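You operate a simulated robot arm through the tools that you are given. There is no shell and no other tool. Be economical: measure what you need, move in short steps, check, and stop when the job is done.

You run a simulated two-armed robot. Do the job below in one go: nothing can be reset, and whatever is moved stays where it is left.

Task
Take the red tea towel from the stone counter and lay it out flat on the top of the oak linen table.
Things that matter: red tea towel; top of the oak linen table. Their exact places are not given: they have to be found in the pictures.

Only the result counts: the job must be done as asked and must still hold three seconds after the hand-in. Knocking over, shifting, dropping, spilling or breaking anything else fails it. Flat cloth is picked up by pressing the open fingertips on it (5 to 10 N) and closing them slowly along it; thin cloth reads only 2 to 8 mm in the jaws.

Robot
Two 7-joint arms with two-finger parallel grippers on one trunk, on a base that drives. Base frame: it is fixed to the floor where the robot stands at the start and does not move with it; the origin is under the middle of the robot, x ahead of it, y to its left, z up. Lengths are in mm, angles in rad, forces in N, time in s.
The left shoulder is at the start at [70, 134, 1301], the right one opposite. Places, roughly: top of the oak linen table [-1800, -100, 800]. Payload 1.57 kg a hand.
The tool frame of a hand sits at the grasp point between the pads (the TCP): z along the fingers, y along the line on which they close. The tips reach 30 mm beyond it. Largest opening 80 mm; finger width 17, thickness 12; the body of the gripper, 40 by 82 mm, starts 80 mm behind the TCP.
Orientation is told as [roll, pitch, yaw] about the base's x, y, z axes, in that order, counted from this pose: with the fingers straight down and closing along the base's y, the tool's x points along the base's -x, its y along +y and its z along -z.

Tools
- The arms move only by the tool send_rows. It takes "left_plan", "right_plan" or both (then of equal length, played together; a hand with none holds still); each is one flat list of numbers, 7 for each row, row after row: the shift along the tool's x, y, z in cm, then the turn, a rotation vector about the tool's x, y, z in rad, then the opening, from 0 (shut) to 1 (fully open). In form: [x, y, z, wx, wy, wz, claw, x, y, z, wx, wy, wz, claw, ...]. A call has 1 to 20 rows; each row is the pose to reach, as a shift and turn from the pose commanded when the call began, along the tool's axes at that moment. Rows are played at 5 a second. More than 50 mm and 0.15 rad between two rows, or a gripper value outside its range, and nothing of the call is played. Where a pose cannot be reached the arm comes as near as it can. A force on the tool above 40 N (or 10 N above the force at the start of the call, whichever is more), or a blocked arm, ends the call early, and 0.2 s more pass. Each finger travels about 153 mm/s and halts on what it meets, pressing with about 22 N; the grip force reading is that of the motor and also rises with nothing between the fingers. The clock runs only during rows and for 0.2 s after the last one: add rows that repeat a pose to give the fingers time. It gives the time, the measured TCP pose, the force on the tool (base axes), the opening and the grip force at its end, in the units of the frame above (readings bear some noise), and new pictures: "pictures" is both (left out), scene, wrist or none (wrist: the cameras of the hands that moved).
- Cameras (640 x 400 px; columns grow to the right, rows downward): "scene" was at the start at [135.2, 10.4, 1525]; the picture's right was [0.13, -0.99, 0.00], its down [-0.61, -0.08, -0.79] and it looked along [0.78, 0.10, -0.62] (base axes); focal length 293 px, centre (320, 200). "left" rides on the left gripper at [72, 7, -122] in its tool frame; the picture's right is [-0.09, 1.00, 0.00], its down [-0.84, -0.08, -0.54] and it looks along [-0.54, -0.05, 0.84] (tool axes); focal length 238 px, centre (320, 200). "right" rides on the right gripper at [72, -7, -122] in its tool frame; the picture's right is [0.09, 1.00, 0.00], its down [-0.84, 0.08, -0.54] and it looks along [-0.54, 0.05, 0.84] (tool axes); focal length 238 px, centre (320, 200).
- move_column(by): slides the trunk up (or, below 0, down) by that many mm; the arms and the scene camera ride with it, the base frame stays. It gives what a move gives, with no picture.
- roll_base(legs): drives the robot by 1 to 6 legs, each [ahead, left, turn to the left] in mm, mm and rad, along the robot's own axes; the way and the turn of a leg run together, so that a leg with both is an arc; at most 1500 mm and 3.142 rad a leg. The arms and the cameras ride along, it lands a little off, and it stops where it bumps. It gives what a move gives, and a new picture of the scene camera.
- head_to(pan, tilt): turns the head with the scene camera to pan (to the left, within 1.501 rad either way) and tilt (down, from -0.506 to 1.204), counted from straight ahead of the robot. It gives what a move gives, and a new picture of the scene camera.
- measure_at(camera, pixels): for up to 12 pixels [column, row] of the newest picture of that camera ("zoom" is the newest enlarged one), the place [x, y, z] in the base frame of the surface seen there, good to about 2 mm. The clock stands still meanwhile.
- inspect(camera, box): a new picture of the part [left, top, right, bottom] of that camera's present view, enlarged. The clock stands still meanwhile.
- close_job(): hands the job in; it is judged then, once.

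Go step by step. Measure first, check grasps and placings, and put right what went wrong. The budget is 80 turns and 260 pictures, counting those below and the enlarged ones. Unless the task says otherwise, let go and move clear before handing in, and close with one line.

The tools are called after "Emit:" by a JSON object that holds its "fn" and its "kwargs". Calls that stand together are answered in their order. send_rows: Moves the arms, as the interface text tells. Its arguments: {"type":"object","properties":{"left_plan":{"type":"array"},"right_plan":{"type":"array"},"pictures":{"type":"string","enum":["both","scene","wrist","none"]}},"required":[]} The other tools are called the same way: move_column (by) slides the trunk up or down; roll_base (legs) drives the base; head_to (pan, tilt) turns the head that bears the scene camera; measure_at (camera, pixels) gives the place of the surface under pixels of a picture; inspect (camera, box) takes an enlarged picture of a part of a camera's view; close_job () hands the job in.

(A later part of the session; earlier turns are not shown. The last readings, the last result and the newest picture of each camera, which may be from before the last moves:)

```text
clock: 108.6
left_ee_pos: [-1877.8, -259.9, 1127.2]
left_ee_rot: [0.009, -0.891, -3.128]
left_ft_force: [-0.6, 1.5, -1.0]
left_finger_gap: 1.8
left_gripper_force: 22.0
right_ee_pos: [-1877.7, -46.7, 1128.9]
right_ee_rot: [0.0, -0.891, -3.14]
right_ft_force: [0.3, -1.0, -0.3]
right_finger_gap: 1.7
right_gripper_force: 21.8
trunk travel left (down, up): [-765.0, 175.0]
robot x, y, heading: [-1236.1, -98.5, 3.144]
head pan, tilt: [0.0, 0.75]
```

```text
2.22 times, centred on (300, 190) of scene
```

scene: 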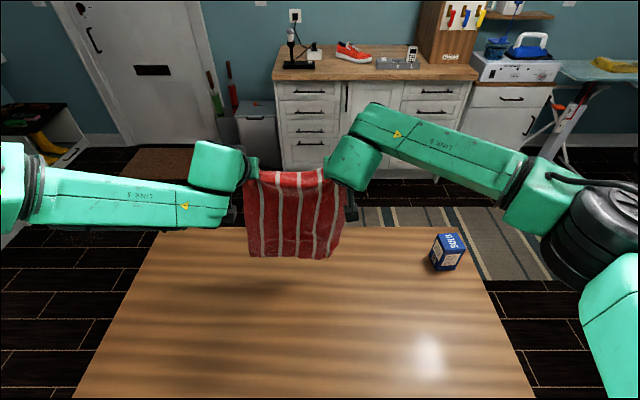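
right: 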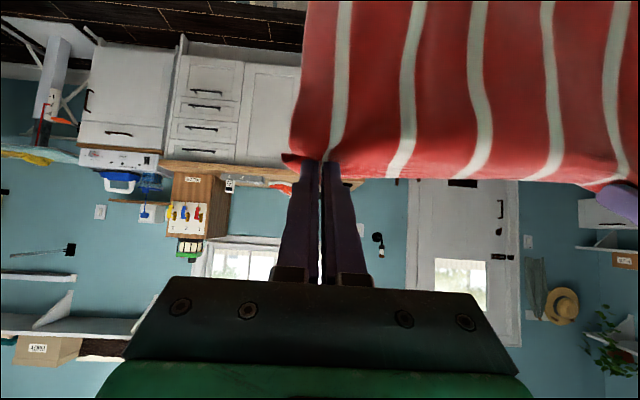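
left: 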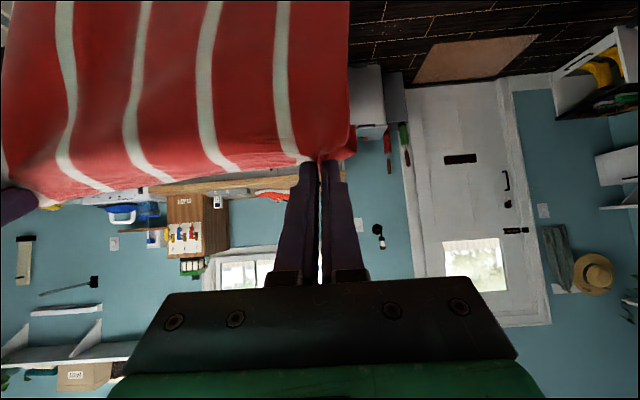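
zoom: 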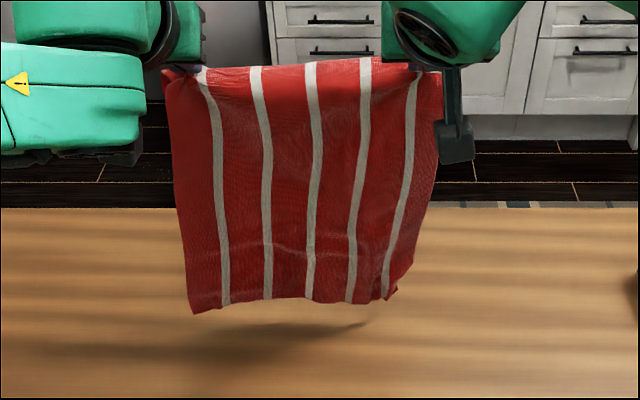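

The bottom edge is just above the table. Lower 18 mm more, then repeat the first half of the diagonal.

Emit:
{"fn": "move_column", "kwargs": {"by": -18}}

Emit:
{"fn": "send_rows", "kwargs": {"left_plan": [2.19, 0, -0.16, 0, 0.03, 0, 0, 4.37, 0, -0.32, 0, 0.06, 0, 0, 6.56, 0, -0.48, 0, 0.09, 0, 0, 8.75, 0, -0.64, 0, 0.12, 0, 0, 10.9, 0, -0.8, 0, 0.15, 0, 0, 13.1, 0, -0.96, 0, 0.18, 0, 0, 15.3, 0, -1.12, 0, 0.21, 0, 0, 17.5, 0, -1.28, 0, 0.24, 0, 0, 19.7, 0, -1.44, 0, 0.27, 0, 0, 21.87, 0, -1.6, 0, 0.3, 0, 0], "right_plan": [2.19, 0, -0.16, 0, 0.03, 0, 0, 4.37, 0, -0.32, 0, 0.06, 0, 0, 6.56, 0, -0.48, 0, 0.09, 0, 0, 8.75, 0, -0.64, 0, 0.12, 0, 0, 10.9, 0, -0.8, 0, 0.15, 0, 0, 13.1, 0, -0.96, 0, 0.18, 0, 0, 15.3, 0, -1.12, 0, 0.21, 0, 0, 17.5, 0, -1.28, 0, 0.24, 0, 0, 19.7, 0, -1.44, 0, 0.27, 0, 0, 21.87, 0, -1.6, 0, 0.3, 0, 0], "pictures": "scene"}}

Emit:
{"fn": "inspect", "kwargs": {"camera": "scene", "box": [200, 180, 400, 320]}}

```text
clock: 109.3
left_ee_pos: [-1877.4, -259.8, 1108.6]
left_ee_rot: [0.011, -0.89, -3.128]
left_ft_force: [0.4, 0.6, 0.0]
left_finger_gap: 1.8
left_gripper_force: 22.3
right_ee_pos: [-1879.7, -46.1, 1109.4]
right_ee_rot: [0.0, -0.89, -3.14]
right_ft_force: [0.5, -0.9, -0.3]
right_finger_gap: 1.7
right_gripper_force: 22.0
trunk travel left (down, up): [-747.0, 193.0]
robot x, y, heading: [-1233.7, -101.1, 3.143]
head pan, tilt: [0.0, 0.75]
```

```text
clock: 111.5
left_ee_pos: [-1726.9, -257.9, 949.2]
left_ee_rot: [0.006, -0.588, -3.121]
left_ft_force: [0.3, 1.0, -1.2]
left_finger_gap: 1.6
left_gripper_force: 21.9
right_ee_pos: [-1727.7, -45.6, 951.2]
right_ee_rot: [0.0, -0.591, -3.14]
right_ft_force: [0.7, -0.2, 0.1]
right_finger_gap: 1.8
right_gripper_force: 21.8
trunk travel left (down, up): [-747.0, 193.0]
robot x, y, heading: [-1235.4, -100.7, 3.14]
head pan, tilt: [0.0, 0.75]
```

scene: 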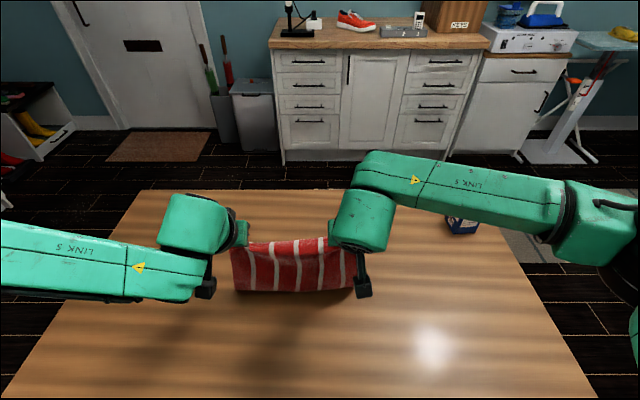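

```text
2.86 times, centred on (300, 250) of scene
```

zoom: 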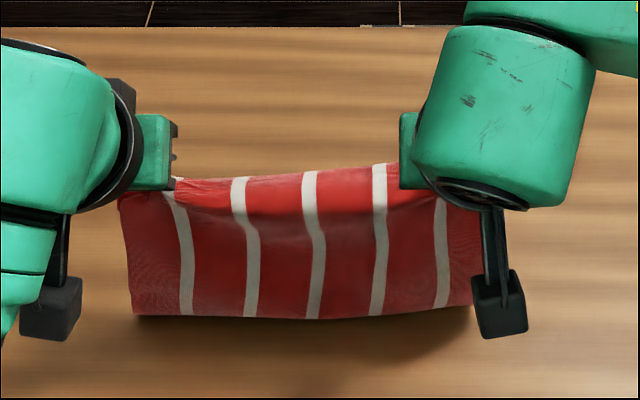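

The far laid part is hidden behind the hanging sheet. I'll measure the bottom and look from the wrist cameras.

Emit:
{"fn": "measure_at", "kwargs": {"camera": "zoom", "pixels": [[135, 310], [240, 315], [300, 318], [460, 300], [300, 250], [200, 200], [350, 180]]}}

Emit:
{"fn": "inspect", "kwargs": {"camera": "right", "box": [160, 0, 640, 300]}}

Emit:
{"fn": "inspect", "kwargs": {"camera": "left", "box": [0, 0, 480, 300]}}

```text
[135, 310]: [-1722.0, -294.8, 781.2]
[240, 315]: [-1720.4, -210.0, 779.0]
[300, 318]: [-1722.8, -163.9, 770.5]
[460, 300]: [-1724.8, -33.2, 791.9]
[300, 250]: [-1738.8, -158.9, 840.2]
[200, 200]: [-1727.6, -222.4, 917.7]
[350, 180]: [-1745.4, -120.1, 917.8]
```

```text
1.33 times, centred on (400, 150) of right
```

zoom: 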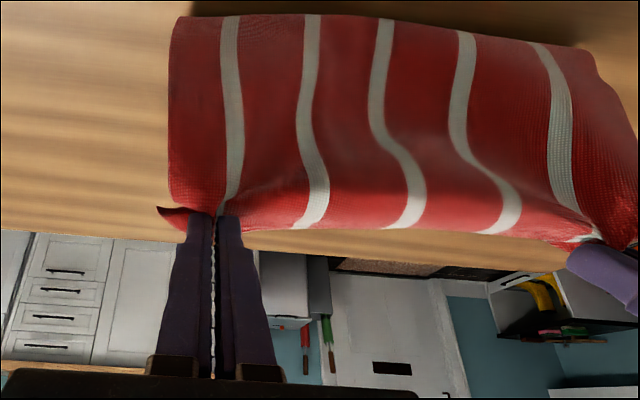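

```text
1.33 times, centred on (240, 150) of left
```

zoom: 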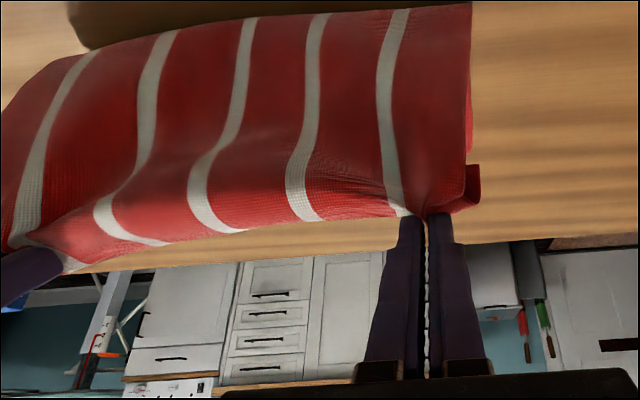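

The sheet bends onto the table at x≈-1722 with the rest laid outward beneath. I'll do the second half, stopping ~20 mm above the table because of the left arm's low limit.

Emit:
{"fn": "send_rows", "kwargs": {"left_plan": [1.99, 0, 0.24, 0, 0.03, 0, 0, 3.97, 0, 0.47, 0, 0.06, 0, 0, 5.96, 0, 0.7, 0, 0.09, 0, 0, 7.94, 0, 0.94, 0, 0.12, 0, 0, 9.93, 0, 1.18, 0, 0.15, 0, 0, 11.9, 0, 1.41, 0, 0.18, 0, 0, 13.9, 0, 1.65, 0, 0.21, 0, 0, 15.9, 0, 1.88, 0, 0.24, 0, 0, 17.9, 0, 2.1, 0, 0.27, 0, 0, 19.86, 0, 2.35, 0, 0.3, 0, 0], "right_plan": [1.99, 0, 0.24, 0, 0.03, 0, 0, 3.97, 0, 0.47, 0, 0.06, 0, 0, 5.96, 0, 0.7, 0, 0.09, 0, 0, 7.94, 0, 0.94, 0, 0.12, 0, 0, 9.93, 0, 1.18, 0, 0.15, 0, 0, 11.9, 0, 1.41, 0, 0.18, 0, 0, 13.9, 0, 1.65, 0, 0.21, 0, 0, 15.9, 0, 1.88, 0, 0.24, 0, 0, 17.9, 0, 2.1, 0, 0.27, 0, 0, 19.86, 0, 2.35, 0, 0.3, 0, 0], "pictures": "both"}}

Emit:
{"fn": "inspect", "kwargs": {"camera": "scene", "box": [200, 200, 400, 390]}}

```text
clock: 113.7
left_ee_pos: [-1576.3, -254.1, 819.5]
left_ee_rot: [0.007, -0.289, -3.121]
left_ft_force: [0.4, -0.2, -0.1]
left_finger_gap: 1.8
left_gripper_force: 21.4
right_ee_pos: [-1576.1, -45.6, 820.4]
right_ee_rot: [-0.001, -0.29, -3.141]
right_ft_force: [0.0, -0.8, 0.7]
right_finger_gap: 1.9
right_gripper_force: 22.1
trunk travel left (down, up): [-747.0, 193.0]
robot x, y, heading: [-1235.0, -99.8, 3.139]
head pan, tilt: [0.0, 0.75]
```

scene: 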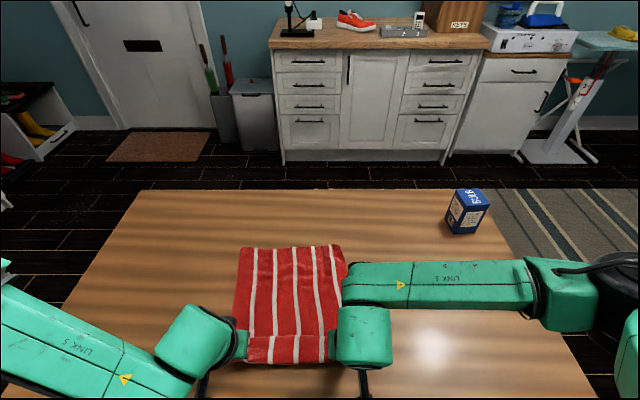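
right: 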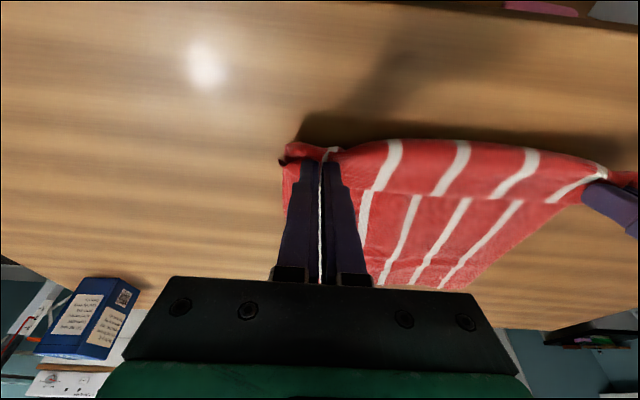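
left: 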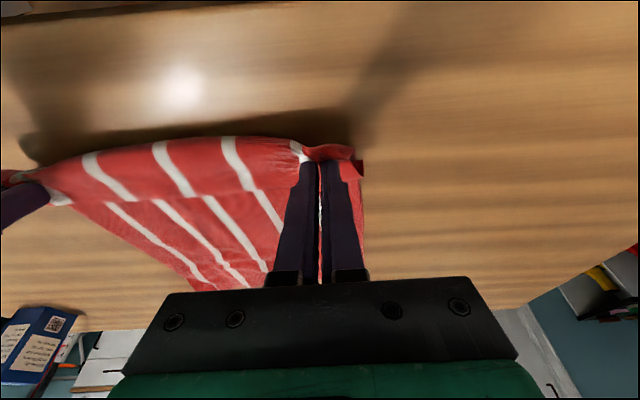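

```text
2.11 times, centred on (300, 295) of scene
```

zoom: 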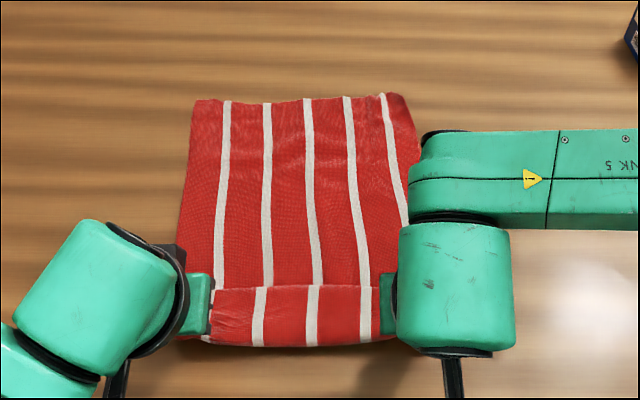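

There's slack looped in front of the hands, and the far edge sits nearer than I'd like. I'll measure it.

Emit:
{"fn": "measure_at", "kwargs": {"camera": "scene", "pixels": [[243, 249], [290, 248], [335, 247], [343, 265], [290, 362], [255, 360], [320, 360], [290, 336], [290, 300], [235, 320]]}}

```text
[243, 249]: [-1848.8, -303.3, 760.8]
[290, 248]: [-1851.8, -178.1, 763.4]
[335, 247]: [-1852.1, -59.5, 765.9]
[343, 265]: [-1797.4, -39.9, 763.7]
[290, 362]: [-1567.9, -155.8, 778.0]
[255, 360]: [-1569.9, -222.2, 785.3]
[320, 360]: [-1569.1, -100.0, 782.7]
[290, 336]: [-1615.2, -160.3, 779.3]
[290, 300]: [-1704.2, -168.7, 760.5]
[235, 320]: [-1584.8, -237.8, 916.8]
```

The far edge landed at x≈-1851, which would put the near edge at about x≈-1491, off the table. I'll retrace the diagonal back up to about (-1905, 1125) and re-lay about 45 mm further out, with firmer initial contact.

Emit:
{"fn": "send_rows", "kwargs": {"left_plan": [-2.87, 0, -1.41, 0, -0.05, 0, 0, -5.74, 0, -2.83, 0, -0.1, 0, 0, -8.61, 0, -4.24, 0, -0.15, 0, 0, -11.5, 0, -5.66, 0, -0.2, 0, 0, -14.4, 0, -7.07, 0, -0.25, 0, 0, -17.2, 0, -8.48, 0, -0.3, 0, 0, -20.1, 0, -9.9, 0, -0.35, 0, 0, -23.0, 0, -11.3, 0, -0.4, 0, 0, -25.8, 0, -12.7, 0, -0.45, 0, 0, -28.7, 0, -14.1, 0, -0.5, 0, 0, -31.6, 0, -15.6, 0, -0.55, 0, 0, -34.4, 0, -17.0, 0, -0.6, 0, 0, -37.3, 0, -18.4, 0, -0.65, 0, 0, -40.2, 0, -19.8, 0, -0.7, 0, 0, -40.2, 0, -19.8, 0, -0.7, 0, 0], "right_plan": [-2.87, 0, -1.41, 0, -0.05, 0, 0, -5.74, 0, -2.83, 0, -0.1, 0, 0, -8.61, 0, -4.24, 0, -0.15, 0, 0, -11.5, 0, -5.66, 0, -0.2, 0, 0, -14.4, 0, -7.07, 0, -0.25, 0, 0, -17.2, 0, -8.48, 0, -0.3, 0, 0, -20.1, 0, -9.9, 0, -0.35, 0, 0, -23.0, 0, -11.3, 0, -0.4, 0, 0, -25.8, 0, -12.7, 0, -0.45, 0, 0, -28.7, 0, -14.1, 0, -0.5, 0, 0, -31.6, 0, -15.6, 0, -0.55, 0, 0, -34.4, 0, -17.0, 0, -0.6, 0, 0, -37.3, 0, -18.4, 0, -0.65, 0, 0, -40.2, 0, -19.8, 0, -0.7, 0, 0, -40.2, 0, -19.8, 0, -0.7, 0, 0], "pictures": "scene"}}

Emit:
{"fn": "inspect", "kwargs": {"camera": "scene", "box": [220, 130, 380, 270]}}

```text
clock: 116.9
left_ee_pos: [-1904.8, -260.9, 1125.4]
left_ee_rot: [0.013, -0.992, -3.13]
left_ft_force: [0.2, 1.0, -0.4]
left_finger_gap: 2.1
left_gripper_force: 21.8
right_ee_pos: [-1903.9, -47.1, 1125.6]
right_ee_rot: [0.0, -0.993, -3.14]
right_ft_force: [-0.8, -0.8, -0.1]
right_finger_gap: 2.0
right_gripper_force: 22.3
trunk travel left (down, up): [-747.0, 193.0]
robot x, y, heading: [-1236.8, -100.6, 3.139]
head pan, tilt: [0.0, 0.75]
```

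scene: 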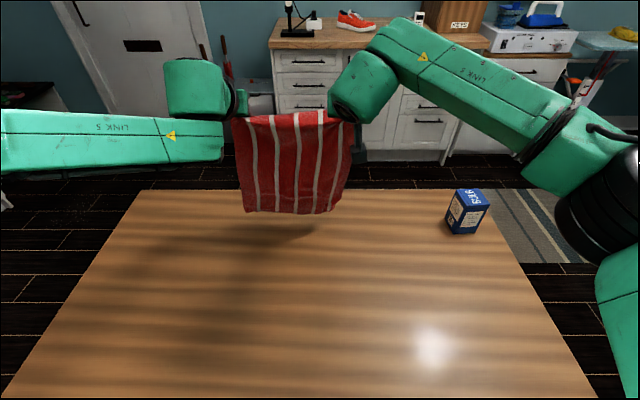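

```text
2.86 times, centred on (300, 200) of scene
```

zoom: 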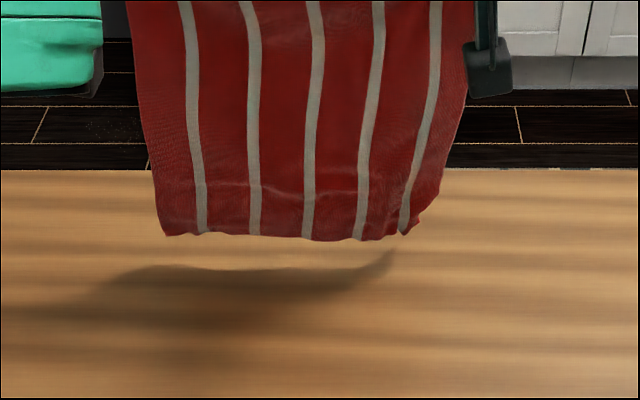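

Reach is fine here. I'll lower the trunk 40 mm so the edge rests on the table, then run the whole diagonal in one go to about (-1575, 815).

Emit:
{"fn": "move_column", "kwargs": {"by": -40}}

Emit:
{"fn": "send_rows", "kwargs": {"left_plan": [2.54, 0, -0.8, 0, 0.044, 0, 0, 5.09, 0, -1.6, 0, 0.0875, 0, 0, 7.63, 0, -2.4, 0, 0.131, 0, 0, 10.2, 0, -3.2, 0, 0.175, 0, 0, 12.7, 0, -4.0, 0, 0.219, 0, 0, 15.3, 0, -4.8, 0, 0.262, 0, 0, 17.8, 0, -5.6, 0, 0.306, 0, 0, 20.4, 0, -6.4, 0, 0.35, 0, 0, 22.9, 0, -7.2, 0, 0.394, 0, 0, 25.4, 0, -8.0, 0, 0.437, 0, 0, 28.0, 0, -8.8, 0, 0.481, 0, 0, 30.5, 0, -9.6, 0, 0.525, 0, 0, 33.1, 0, -10.4, 0, 0.569, 0, 0, 35.6, 0, -11.2, 0, 0.612, 0, 0, 38.2, 0, -12.0, 0, 0.656, 0, 0, 40.7, 0, -12.8, 0, 0.7, 0, 0], "right_plan": [2.54, 0, -0.8, 0, 0.044, 0, 0, 5.09, 0, -1.6, 0, 0.0875, 0, 0, 7.63, 0, -2.4, 0, 0.131, 0, 0, 10.2, 0, -3.2, 0, 0.175, 0, 0, 12.7, 0, -4.0, 0, 0.219, 0, 0, 15.3, 0, -4.8, 0, 0.262, 0, 0, 17.8, 0, -5.6, 0, 0.306, 0, 0, 20.4, 0, -6.4, 0, 0.35, 0, 0, 22.9, 0, -7.2, 0, 0.394, 0, 0, 25.4, 0, -8.0, 0, 0.437, 0, 0, 28.0, 0, -8.8, 0, 0.481, 0, 0, 30.5, 0, -9.6, 0, 0.525, 0, 0, 33.1, 0, -10.4, 0, 0.569, 0, 0, 35.6, 0, -11.2, 0, 0.612, 0, 0, 38.2, 0, -12.0, 0, 0.656, 0, 0, 40.7, 0, -12.8, 0, 0.7, 0, 0], "pictures": "both"}}

Emit:
{"fn": "inspect", "kwargs": {"camera": "scene", "box": [200, 200, 400, 390]}}

Emit:
{"fn": "measure_at", "kwargs": {"camera": "zoom", "pixels": [[220, 110], [300, 110], [380, 110], [220, 80], [300, 80], [380, 80], [300, 60], [300, 340], [300, 300], [300, 200]]}}

```text
clock: 117.7
left_ee_pos: [-1904.0, -259.5, 1086.2]
left_ee_rot: [0.012, -0.991, -3.128]
left_ft_force: [-0.1, 1.2, -0.2]
left_finger_gap: 1.8
left_gripper_force: 22.0
right_ee_pos: [-1905.3, -46.9, 1083.8]
right_ee_rot: [0.001, -0.992, -3.14]
right_ft_force: [0.2, -1.2, 0.5]
right_finger_gap: 1.7
right_gripper_force: 21.8
trunk travel left (down, up): [-707.0, 233.0]
robot x, y, heading: [-1235.2, -100.6, 3.141]
head pan, tilt: [0.0, 0.75]
```

```text
clock: 121.1
left_ee_pos: [-1597.2, -259.9, 822.0]
left_ee_rot: [0.008, -0.305, -3.123]
left_ft_force: [1.3, 2.3, 0.1]
left_finger_gap: 2.0
left_gripper_force: 22.0
left hand out of reach, approached as far as the arm can: row 14, 15, 16
right_ee_pos: [-1576.2, -45.7, 813.7]
right_ee_rot: [0.002, -0.293, -3.141]
right_ft_force: [0.2, -1.7, 0.4]
right_finger_gap: 2.0
right_gripper_force: 22.3
trunk travel left (down, up): [-707.0, 233.0]
robot x, y, heading: [-1234.3, -100.1, 3.145]
head pan, tilt: [0.0, 0.75]
```

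scene: 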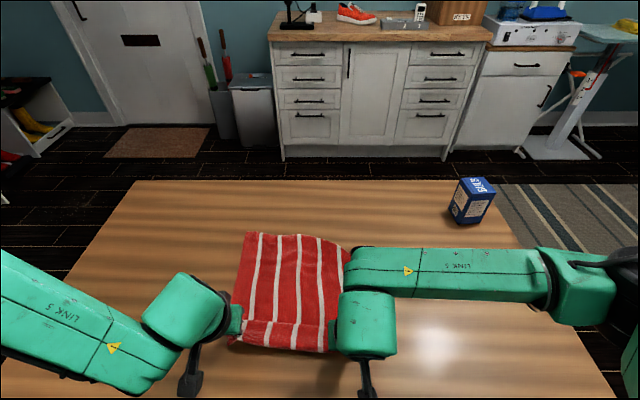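
right: 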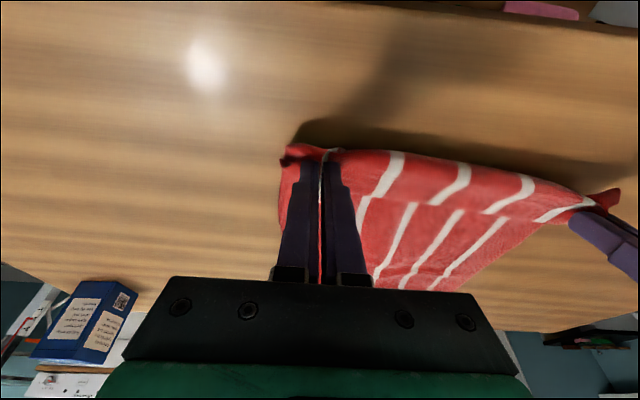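
left: 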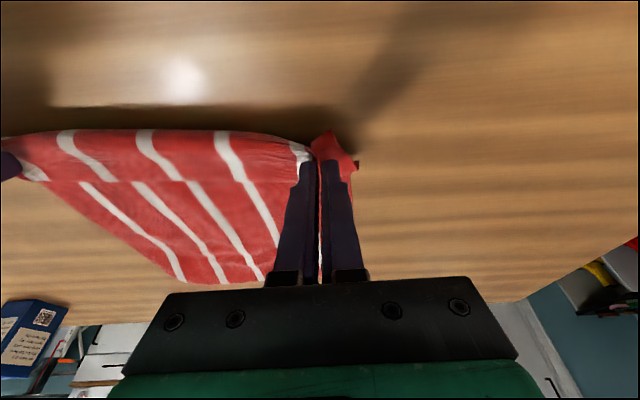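

```text
2.11 times, centred on (300, 295) of scene
```

zoom: 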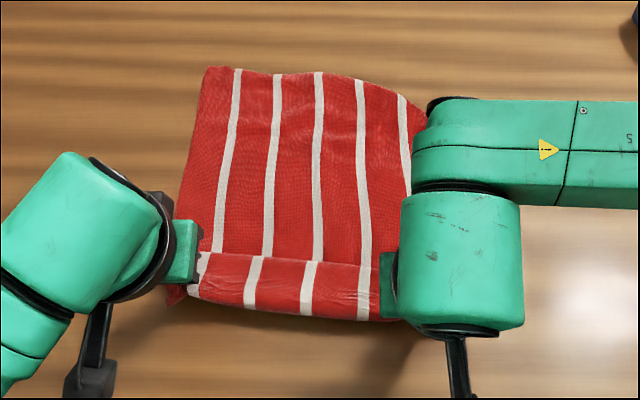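

```text
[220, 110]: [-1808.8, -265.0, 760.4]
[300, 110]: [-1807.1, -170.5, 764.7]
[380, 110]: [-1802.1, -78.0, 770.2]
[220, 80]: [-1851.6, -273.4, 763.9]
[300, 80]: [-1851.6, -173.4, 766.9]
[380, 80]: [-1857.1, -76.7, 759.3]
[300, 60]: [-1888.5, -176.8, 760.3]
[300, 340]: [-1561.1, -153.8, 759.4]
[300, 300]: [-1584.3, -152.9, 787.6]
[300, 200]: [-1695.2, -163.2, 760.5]
```

The far edge slid in to about x≈-1866, because I pulled inward faster than down. I'll raise the trunk 40 mm and retrace up and out to about x=-1925 to re-lay with a steeper start.

Emit:
{"fn": "move_column", "kwargs": {"by": 40}}

Emit:
{"fn": "send_rows", "kwargs": {"left_plan": [-2.79, 0, -1.1, 0, -0.05, 0, 0, -5.59, 0, -2.2, 0, -0.1, 0, 0, -8.38, 0, -3.3, 0, -0.15, 0, 0, -11.2, 0, -4.4, 0, -0.2, 0, 0, -14.0, 0, -5.5, 0, -0.25, 0, 0, -16.8, 0, -6.6, 0, -0.3, 0, 0, -19.6, 0, -7.7, 0, -0.35, 0, 0, -22.3, 0, -8.8, 0, -0.4, 0, 0, -25.1, 0, -9.9, 0, -0.45, 0, 0, -27.9, 0, -11.0, 0, -0.5, 0, 0, -30.7, 0, -12.1, 0, -0.55, 0, 0, -33.5, 0, -13.2, 0, -0.6, 0, 0, -36.3, 0, -14.3, 0, -0.65, 0, 0, -39.1, 0, -15.4, 0, -0.7, 0, 0, -39.1, 0, -15.4, 0, -0.7, 0, 0, -39.1, 0, -15.4, 0, -0.7, 0, 0], "right_plan": [-2.94, 0, -1.13, 0, -0.05, 0, 0, -5.89, 0, -2.26, 0, -0.1, 0, 0, -8.83, 0, -3.39, 0, -0.15, 0, 0, -11.8, 0, -4.5, 0, -0.2, 0, 0, -14.7, 0, -5.6, 0, -0.25, 0, 0, -17.7, 0, -6.8, 0, -0.3, 0, 0, -20.6, 0, -7.9, 0, -0.35, 0, 0, -23.5, 0, -9.0, 0, -0.4, 0, 0, -26.5, 0, -10.2, 0, -0.45, 0, 0, -29.4, 0, -11.3, 0, -0.5, 0, 0, -32.4, 0, -12.4, 0, -0.55, 0, 0, -35.3, 0, -13.5, 0, -0.6, 0, 0, -38.3, 0, -14.7, 0, -0.65, 0, 0, -41.2, 0, -15.8, 0, -0.7, 0, 0, -41.2, 0, -15.8, 0, -0.7, 0, 0, -41.2, 0, -15.8, 0, -0.7, 0, 0], "pictures": "scene"}}

Emit:
{"fn": "measure_at", "kwargs": {"camera": "scene", "pixels": [[260, 200], [290, 204], [310, 204], [290, 190], [290, 160], [290, 210], [260, 190], [320, 195]]}}

```text
clock: 121.9
left_ee_pos: [-1597.3, -260.1, 860.5]
left_ee_rot: [0.007, -0.305, -3.12]
left_ft_force: [-0.3, 2.5, -0.1]
left_finger_gap: 1.8
left_gripper_force: 21.8
right_ee_pos: [-1576.1, -46.4, 853.9]
right_ee_rot: [-0.001, -0.291, -3.141]
right_ft_force: [-0.8, -2.7, 0.0]
right_finger_gap: 1.8
right_gripper_force: 22.0
trunk travel left (down, up): [-747.0, 193.0]
robot x, y, heading: [-1235.1, -100.8, 3.14]
head pan, tilt: [0.0, 0.75]
```

```text
clock: 125.3
left_ee_pos: [-1925.3, -265.2, 1126.2]
left_ee_rot: [0.011, -1.005, -3.13]
left_ft_force: [-0.5, 5.9, -0.1]
left_finger_gap: 1.5
left_gripper_force: 21.6
right_ee_pos: [-1924.8, -46.4, 1123.4]
right_ee_rot: [0.0, -0.992, -3.14]
right_ft_force: [-0.6, -5.6, 0.9]
right_finger_gap: 1.8
right_gripper_force: 22.1
trunk travel left (down, up): [-747.0, 193.0]
robot x, y, heading: [-1235.1, -97.7, 3.141]
head pan, tilt: [0.0, 0.75]
```

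scene: 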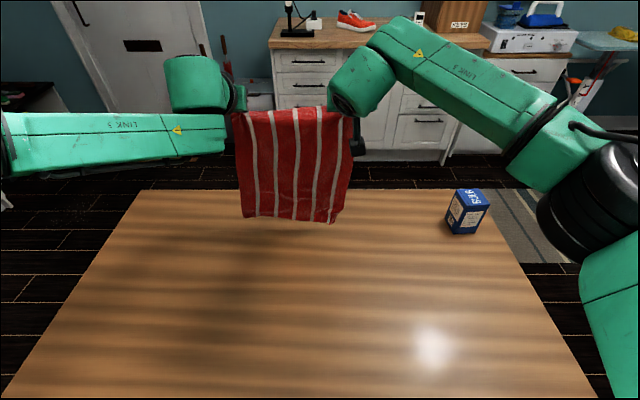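

```text
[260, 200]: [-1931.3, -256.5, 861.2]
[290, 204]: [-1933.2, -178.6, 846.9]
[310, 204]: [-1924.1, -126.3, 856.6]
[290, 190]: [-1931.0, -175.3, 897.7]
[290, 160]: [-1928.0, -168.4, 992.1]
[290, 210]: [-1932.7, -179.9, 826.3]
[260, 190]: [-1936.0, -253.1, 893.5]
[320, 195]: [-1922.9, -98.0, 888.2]
```

The edge hangs at x≈-1932, z≈800 with tips just outside it. I'll descend first (110 mm down for 40 mm in), then follow the diagonal to about (-1580, 815), easing the side tension by 4 mm.

Emit:
{"fn": "send_rows", "kwargs": {"left_plan": [1.76, -0.2, 1.14, 0, 0, 0, 0, 3.53, -0.4, 2.28, 0, 0, 0, 0, 6.0, -0.4, 2.68, 0, 0.047, 0, 0, 8.75, -0.4, 2.67, 0, 0.093, 0, 0, 11.41, -0.4, 2.6, 0, 0.14, 0, 0, 14.17, -0.4, 1.36, 0, 0.187, 0, 0, 16.94, -0.4, 0.12, 0, 0.233, 0, 0, 19.7, -0.4, -1.12, 0, 0.28, 0, 0, 22.47, -0.4, -2.36, 0, 0.327, 0, 0, 25.23, -0.4, -3.6, 0, 0.373, 0, 0, 27.99, -0.4, -4.85, 0, 0.42, 0, 0, 30.76, -0.4, -6.09, 0, 0.467, 0, 0, 33.52, -0.4, -7.33, 0, 0.513, 0, 0, 36.29, -0.4, -8.57, 0, 0.56, 0, 0, 39.05, -0.4, -9.81, 0, 0.607, 0, 0, 41.81, -0.4, -11.05, 0, 0.653, 0, 0, 44.58, -0.4, -12.29, 0, 0.7, 0, 0], "right_plan": [1.76, 0, 1.14, 0, 0, 0, 0, 3.53, 0, 2.28, 0, 0, 0, 0, 6.0, 0, 2.68, 0, 0.047, 0, 0, 8.75, 0, 2.67, 0, 0.093, 0, 0, 11.41, 0, 2.6, 0, 0.14, 0, 0, 14.17, 0, 1.36, 0, 0.187, 0, 0, 16.94, 0, 0.12, 0, 0.233, 0, 0, 19.7, 0, -1.12, 0, 0.28, 0, 0, 22.47, 0, -2.36, 0, 0.327, 0, 0, 25.23, 0, -3.6, 0, 0.373, 0, 0, 27.99, 0, -4.85, 0, 0.42, 0, 0, 30.76, 0, -6.09, 0, 0.467, 0, 0, 33.52, 0, -7.33, 0, 0.513, 0, 0, 36.29, 0, -8.57, 0, 0.56, 0, 0, 39.05, 0, -9.81, 0, 0.607, 0, 0, 41.81, 0, -11.05, 0, 0.653, 0, 0, 44.58, 0, -12.29, 0, 0.7, 0, 0], "pictures": "both"}}

Emit:
{"fn": "inspect", "kwargs": {"camera": "scene", "box": [200, 200, 400, 390]}}

Emit:
{"fn": "measure_at", "kwargs": {"camera": "zoom", "pixels": [[220, 60], [300, 60], [380, 60], [220, 80], [300, 80], [380, 80], [300, 45], [300, 340], [300, 310], [300, 280]]}}

```text
clock: 128.9
left_ee_pos: [-1582.0, -255.4, 814.8]
left_ee_rot: [0.007, -0.302, -3.121]
left_ft_force: [-0.7, 0.7, -0.8]
left_finger_gap: 1.8
left_gripper_force: 22.0
right_ee_pos: [-1577.4, -47.5, 817.7]
right_ee_rot: [0.0, -0.292, -3.14]
right_ft_force: [0.3, -0.2, -0.3]
right_finger_gap: 2.0
right_gripper_force: 22.3
trunk travel left (down, up): [-747.0, 193.0]
robot x, y, heading: [-1237.2, -100.7, 3.138]
head pan, tilt: [0.0, 0.75]
```

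scene: 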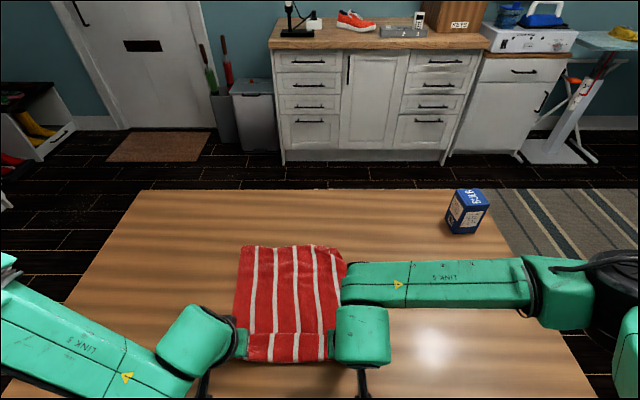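
right: 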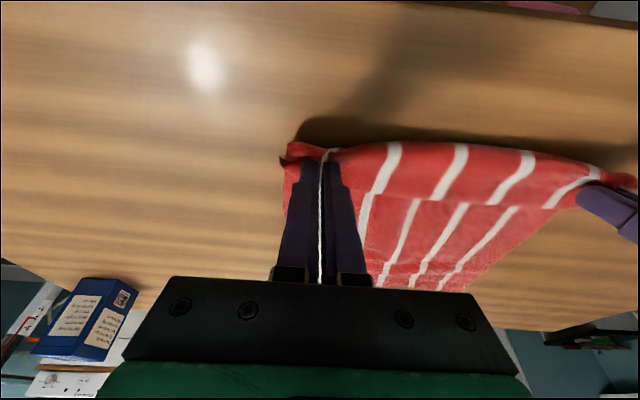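
left: 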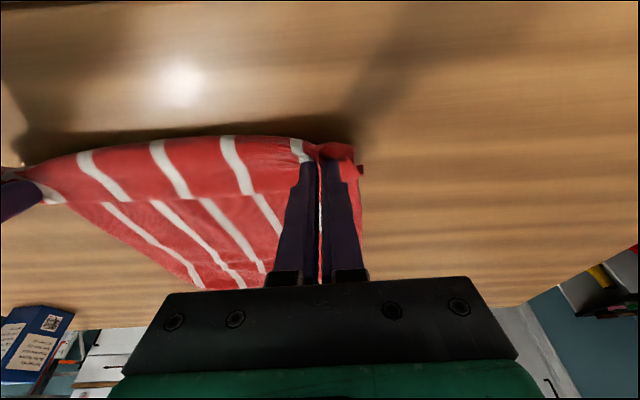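

```text
2.11 times, centred on (300, 295) of scene
```

zoom: 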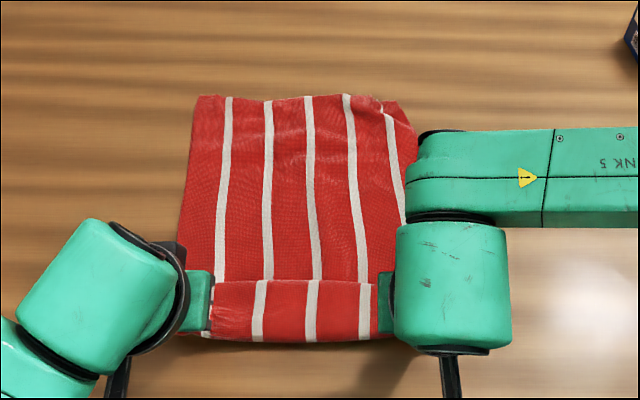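

```text
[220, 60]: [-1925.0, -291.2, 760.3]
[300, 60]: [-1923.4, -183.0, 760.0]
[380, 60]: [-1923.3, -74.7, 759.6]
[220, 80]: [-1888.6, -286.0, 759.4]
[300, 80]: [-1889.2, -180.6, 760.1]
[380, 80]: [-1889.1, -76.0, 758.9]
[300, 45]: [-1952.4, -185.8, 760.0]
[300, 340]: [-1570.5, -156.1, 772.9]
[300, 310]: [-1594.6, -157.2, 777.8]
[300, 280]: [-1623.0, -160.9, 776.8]
```

The far edge is again at x≈-1855 with about 80 mm of slack rolled under the hands. I'll lower 12 mm and roll the base back 68 mm to draw the near edge flat. The table edge is close, so afterwards I'll slide the towel outward.

Emit:
{"fn": "move_column", "kwargs": {"by": -12}}

Emit:
{"fn": "roll_base", "kwargs": {"legs": [[-68, 0, 0]]}}

Emit:
{"fn": "inspect", "kwargs": {"camera": "right", "box": [160, 0, 640, 300]}}

Emit:
{"fn": "measure_at", "kwargs": {"camera": "scene", "pixels": [[245, 228], [290, 226], [330, 226], [245, 220], [290, 216], [330, 218], [290, 235], [290, 330], [290, 345], [290, 280]]}}

```text
clock: 129.5
left_ee_pos: [-1581.4, -256.0, 803.3]
left_ee_rot: [0.007, -0.304, -3.122]
left_ft_force: [-0.3, -0.2, 1.0]
left_finger_gap: 1.5
left_gripper_force: 22.1
right_ee_pos: [-1578.1, -47.4, 806.1]
right_ee_rot: [-0.001, -0.292, -3.139]
right_ft_force: [0.0, -0.4, 0.3]
right_finger_gap: 1.8
right_gripper_force: 22.2
trunk travel left (down, up): [-735.0, 205.0]
robot x, y, heading: [-1234.7, -94.3, 3.139]
head pan, tilt: [0.0, 0.75]
```

```text
clock: 130.5
left_ee_pos: [-1513.8, -256.6, 802.0]
left_ee_rot: [0.005, -0.304, -3.121]
left_ft_force: [-0.5, 0.4, 1.2]
left_finger_gap: 1.9
left_gripper_force: 22.0
right_ee_pos: [-1510.5, -47.8, 805.8]
right_ee_rot: [0.0, -0.291, -3.14]
right_ft_force: [0.3, 0.3, -0.5]
right_finger_gap: 1.7
right_gripper_force: 22.3
trunk travel left (down, up): [-735.0, 205.0]
robot x, y, heading: [-1167.4, -98.8, -3.141]
head pan, tilt: [0.0, 0.75]
```

scene: 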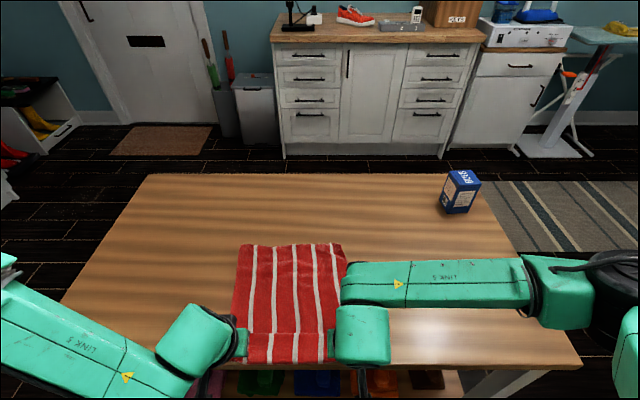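

```text
1.33 times, centred on (400, 150) of right
```

zoom: 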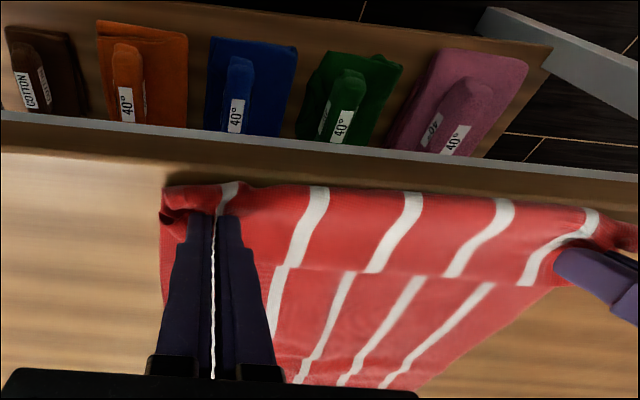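

```text
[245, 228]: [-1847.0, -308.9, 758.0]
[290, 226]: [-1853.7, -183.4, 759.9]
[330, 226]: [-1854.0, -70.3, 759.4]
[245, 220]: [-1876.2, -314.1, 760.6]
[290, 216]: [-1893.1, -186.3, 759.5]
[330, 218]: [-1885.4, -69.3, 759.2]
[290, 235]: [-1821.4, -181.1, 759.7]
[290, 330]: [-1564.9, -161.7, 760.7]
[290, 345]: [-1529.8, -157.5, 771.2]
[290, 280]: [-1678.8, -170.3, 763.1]
```

The towel simply slid along with its fold. Since I regripped it from its far side, it wants to trail toward the robot, so laying it moving *outward* will pull it flat. The early counter pictures show the base front is only about 200 mm ahead, so I can drive closer later. First I'll lift it to hang at about x=-1550.

Emit:
{"fn": "send_rows", "kwargs": {"left_plan": [-2.1, 0, -0.4, 0, 0, 0, 0, -4.4, 0, -0.7, 0, 0, 0, 0], "right_plan": [-2.1, 0, -0.4, 0, 0, 0, 0, -4.4, 0, -0.7, 0, 0, 0, 0], "pictures": "none"}}

Emit:
{"fn": "move_column", "kwargs": {"by": 200}}

Emit:
{"fn": "send_rows", "kwargs": {"left_plan": [-0.8, 0, -2.4, 0, 0, 0, 0, -1.6, 0, -4.8, 0, 0, 0, 0, -2.4, 0, -7.2, 0, 0, 0, 0, -3.2, 0, -9.6, 0, 0, 0, 0, -3.2, 0, -9.6, 0, 0, 0, 0], "right_plan": [-0.8, 0, -2.4, 0, 0, 0, 0, -1.6, 0, -4.8, 0, 0, 0, 0, -2.4, 0, -7.2, 0, 0, 0, 0, -3.2, 0, -9.6, 0, 0, 0, 0, -3.2, 0, -9.6, 0, 0, 0, 0], "pictures": "both"}}

Emit:
{"fn": "measure_at", "kwargs": {"camera": "right", "pixels": [[200, 40], [250, 20], [300, 20], [450, 30], [100, 60], [400, 60]]}}

```text
clock: 131.1
left_ee_pos: [-1554.2, -256.4, 823.4]
left_ee_rot: [0.007, -0.306, -3.121]
left_ft_force: [0.5, 0.1, 0.4]
left_finger_gap: 1.7
left_gripper_force: 21.9
right_ee_pos: [-1550.6, -47.5, 824.7]
right_ee_rot: [0.001, -0.293, -3.141]
right_ft_force: [0.1, -0.4, 0.3]
right_finger_gap: 1.9
right_gripper_force: 21.9
trunk travel left (down, up): [-735.0, 205.0]
robot x, y, heading: [-1167.7, -97.5, -3.14]
head pan, tilt: [0.0, 0.75]
```

```text
clock: 133.3
left_ee_pos: [-1553.1, -257.4, 1022.4]
left_ee_rot: [0.007, -0.307, -3.121]
left_ft_force: [-0.2, 0.6, -0.1]
left_finger_gap: 1.8
left_gripper_force: 22.0
right_ee_pos: [-1549.8, -48.0, 1025.0]
right_ee_rot: [0.0, -0.292, -3.14]
right_ft_force: [0.2, 0.2, 0.1]
right_finger_gap: 1.7
right_gripper_force: 22.4
trunk travel left (down, up): [-935.0, 5.0]
robot x, y, heading: [-1167.6, -98.0, -3.138]
head pan, tilt: [0.0, 0.75]
```

```text
clock: 134.5
left_ee_pos: [-1561.3, -262.6, 1120.5]
left_ee_rot: [0.035, -0.281, 3.133]
left_ft_force: [-0.3, 4.4, -0.5]
left_finger_gap: 1.8
left_gripper_force: 22.2
left hand out of reach, approached as far as the arm can: row 3, 4, 5
right_ee_pos: [-1552.4, -48.0, 1126.5]
right_ee_rot: [0.002, -0.291, -3.141]
right_ft_force: [-0.2, -3.7, 0.2]
right_finger_gap: 1.6
right_gripper_force: 21.6
trunk travel left (down, up): [-935.0, 5.0]
robot x, y, heading: [-1166.7, -100.0, -3.142]
head pan, tilt: [0.0, 0.75]
```

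scene: 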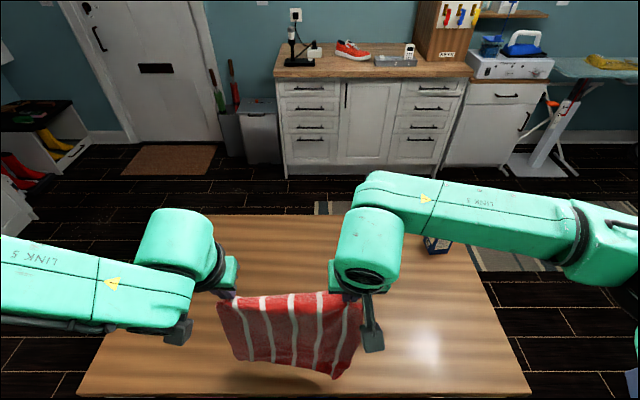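
right: 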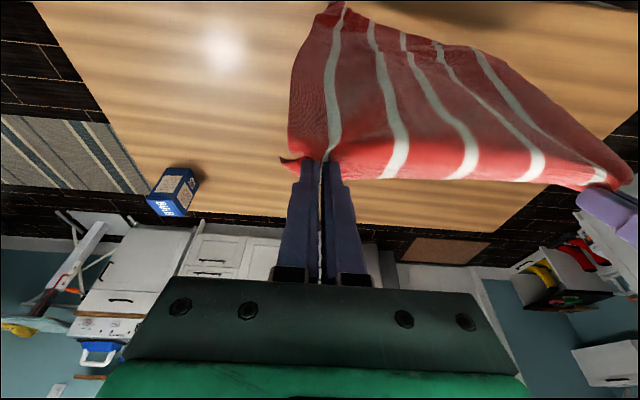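
left: 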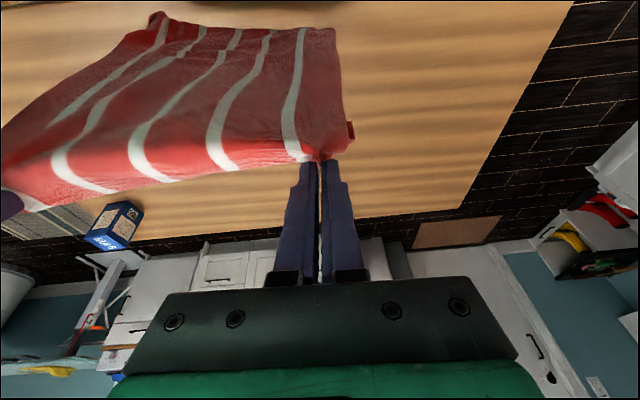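

```text
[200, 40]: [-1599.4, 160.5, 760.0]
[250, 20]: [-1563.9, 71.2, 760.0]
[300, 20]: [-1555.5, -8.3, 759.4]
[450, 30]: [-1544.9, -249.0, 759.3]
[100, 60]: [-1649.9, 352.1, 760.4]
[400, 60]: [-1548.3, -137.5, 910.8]
```

The towel hangs open over the near part of the table. I'll touch it down and then lay it moving outward, alternating arm reach, trunk lowering and a base advance; first half now.

Emit:
{"fn": "move_column", "kwargs": {"by": -40}}

Emit:
{"fn": "send_rows", "kwargs": {"left_plan": [-2.07, -0.2, 0.75, 0, -0.06, 0, 0, -4.14, -0.3, 1.5, 0, -0.12, 0, 0], "right_plan": [-2.07, 0, 0.75, 0, -0.06, 0, 0, -4.14, 0, 1.5, 0, -0.12, 0, 0], "pictures": "none"}}

Emit:
{"fn": "move_column", "kwargs": {"by": -42}}

Emit:
{"fn": "send_rows", "kwargs": {"left_plan": [-1.97, 0, 0.99, 0, -0.06, 0, 0, -3.94, 0, 1.98, 0, -0.12, 0, 0], "right_plan": [-1.97, 0, 0.99, 0, -0.06, 0, 0, -3.94, 0, 1.98, 0, -0.12, 0, 0], "pictures": "none"}}

Emit:
{"fn": "move_column", "kwargs": {"by": -42}}

Emit:
{"fn": "roll_base", "kwargs": {"legs": [[45, 0, 0]]}}

Emit:
{"fn": "measure_at", "kwargs": {"camera": "scene", "pixels": [[240, 350], [290, 355], [330, 355], [290, 370], [330, 370], [290, 330], [290, 385], [340, 380]]}}

```text
clock: 135.3
left_ee_pos: [-1562.1, -263.5, 1079.7]
left_ee_rot: [0.035, -0.282, 3.133]
left_ft_force: [0.2, 5.2, -0.6]
left_finger_gap: 1.6
left_gripper_force: 21.8
right_ee_pos: [-1552.9, -47.6, 1086.4]
right_ee_rot: [-0.001, -0.292, -3.14]
right_ft_force: [0.1, -4.2, 0.1]
right_finger_gap: 2.0
right_gripper_force: 21.7
trunk travel left (down, up): [-895.0, 45.0]
robot x, y, heading: [-1169.6, -100.8, -3.136]
head pan, tilt: [0.0, 0.75]
```

```text
clock: 135.9
left_ee_pos: [-1606.7, -263.0, 1076.6]
left_ee_rot: [0.037, -0.402, 3.128]
left_ft_force: [0.1, 1.9, -0.9]
left_finger_gap: 1.7
left_gripper_force: 22.2
right_ee_pos: [-1598.7, -48.7, 1082.7]
right_ee_rot: [0.002, -0.41, -3.139]
right_ft_force: [-0.1, -2.3, 0.0]
right_finger_gap: 2.0
right_gripper_force: 22.3
trunk travel left (down, up): [-895.0, 45.0]
robot x, y, heading: [-1167.5, -98.7, -3.143]
head pan, tilt: [0.0, 0.75]
```

```text
clock: 136.8
left_ee_pos: [-1606.0, -261.5, 1035.5]
left_ee_rot: [0.037, -0.401, 3.128]
left_ft_force: [0.7, 1.8, -0.1]
left_finger_gap: 1.6
left_gripper_force: 22.3
right_ee_pos: [-1595.4, -47.6, 1042.7]
right_ee_rot: [0.0, -0.412, -3.14]
right_ft_force: [0.6, -1.9, 0.3]
right_finger_gap: 2.1
right_gripper_force: 22.0
trunk travel left (down, up): [-853.0, 87.0]
robot x, y, heading: [-1165.6, -99.5, -3.144]
head pan, tilt: [0.0, 0.75]
```

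```text
clock: 137.4
left_ee_pos: [-1650.6, -261.2, 1032.2]
left_ee_rot: [0.04, -0.521, 3.124]
left_ft_force: [0.0, 1.8, 1.6]
left_finger_gap: 1.7
left_gripper_force: 21.7
right_ee_pos: [-1642.4, -48.0, 1040.6]
right_ee_rot: [-0.001, -0.531, -3.138]
right_ft_force: [0.4, -1.7, -1.5]
right_finger_gap: 2.0
right_gripper_force: 22.0
trunk travel left (down, up): [-853.0, 87.0]
robot x, y, heading: [-1168.3, -97.8, -3.141]
head pan, tilt: [0.0, 0.75]
```

```text
clock: 138.2
left_ee_pos: [-1649.2, -260.9, 990.9]
left_ee_rot: [0.038, -0.521, 3.125]
left_ft_force: [0.4, 2.2, -0.7]
left_finger_gap: 1.6
left_gripper_force: 21.9
right_ee_pos: [-1639.9, -49.1, 998.4]
right_ee_rot: [-0.001, -0.533, -3.139]
right_ft_force: [-0.1, -2.3, -0.4]
right_finger_gap: 1.9
right_gripper_force: 21.8
trunk travel left (down, up): [-811.0, 129.0]
robot x, y, heading: [-1169.2, -101.0, -3.145]
head pan, tilt: [0.0, 0.75]
```

```text
clock: 139.1
left_ee_pos: [-1688.2, -262.0, 994.4]
left_ee_rot: [0.038, -0.527, 3.125]
left_ft_force: [0.1, 1.9, -0.1]
left_finger_gap: 2.0
left_gripper_force: 22.1
right_ee_pos: [-1680.6, -49.3, 1001.5]
right_ee_rot: [0.0, -0.538, -3.14]
right_ft_force: [-0.1, -1.0, 0.2]
right_finger_gap: 1.9
right_gripper_force: 21.3
trunk travel left (down, up): [-811.0, 129.0]
robot x, y, heading: [-1214.0, -99.1, -3.141]
head pan, tilt: [0.0, 0.75]
```

scene: 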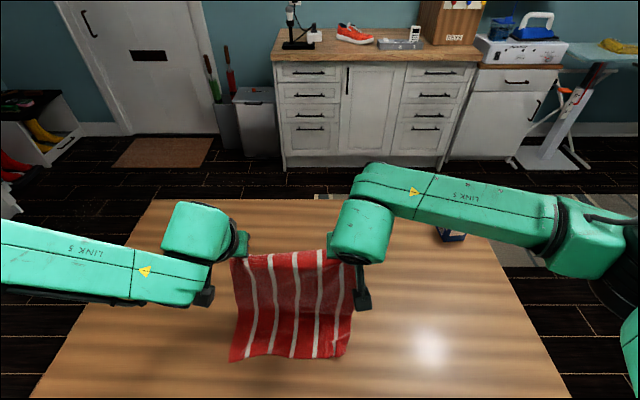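

```text
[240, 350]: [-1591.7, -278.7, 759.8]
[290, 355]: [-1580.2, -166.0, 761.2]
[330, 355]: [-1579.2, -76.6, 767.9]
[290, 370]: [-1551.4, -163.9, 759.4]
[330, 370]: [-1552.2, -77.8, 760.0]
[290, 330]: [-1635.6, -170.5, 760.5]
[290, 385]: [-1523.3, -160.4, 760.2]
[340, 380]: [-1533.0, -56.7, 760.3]
```

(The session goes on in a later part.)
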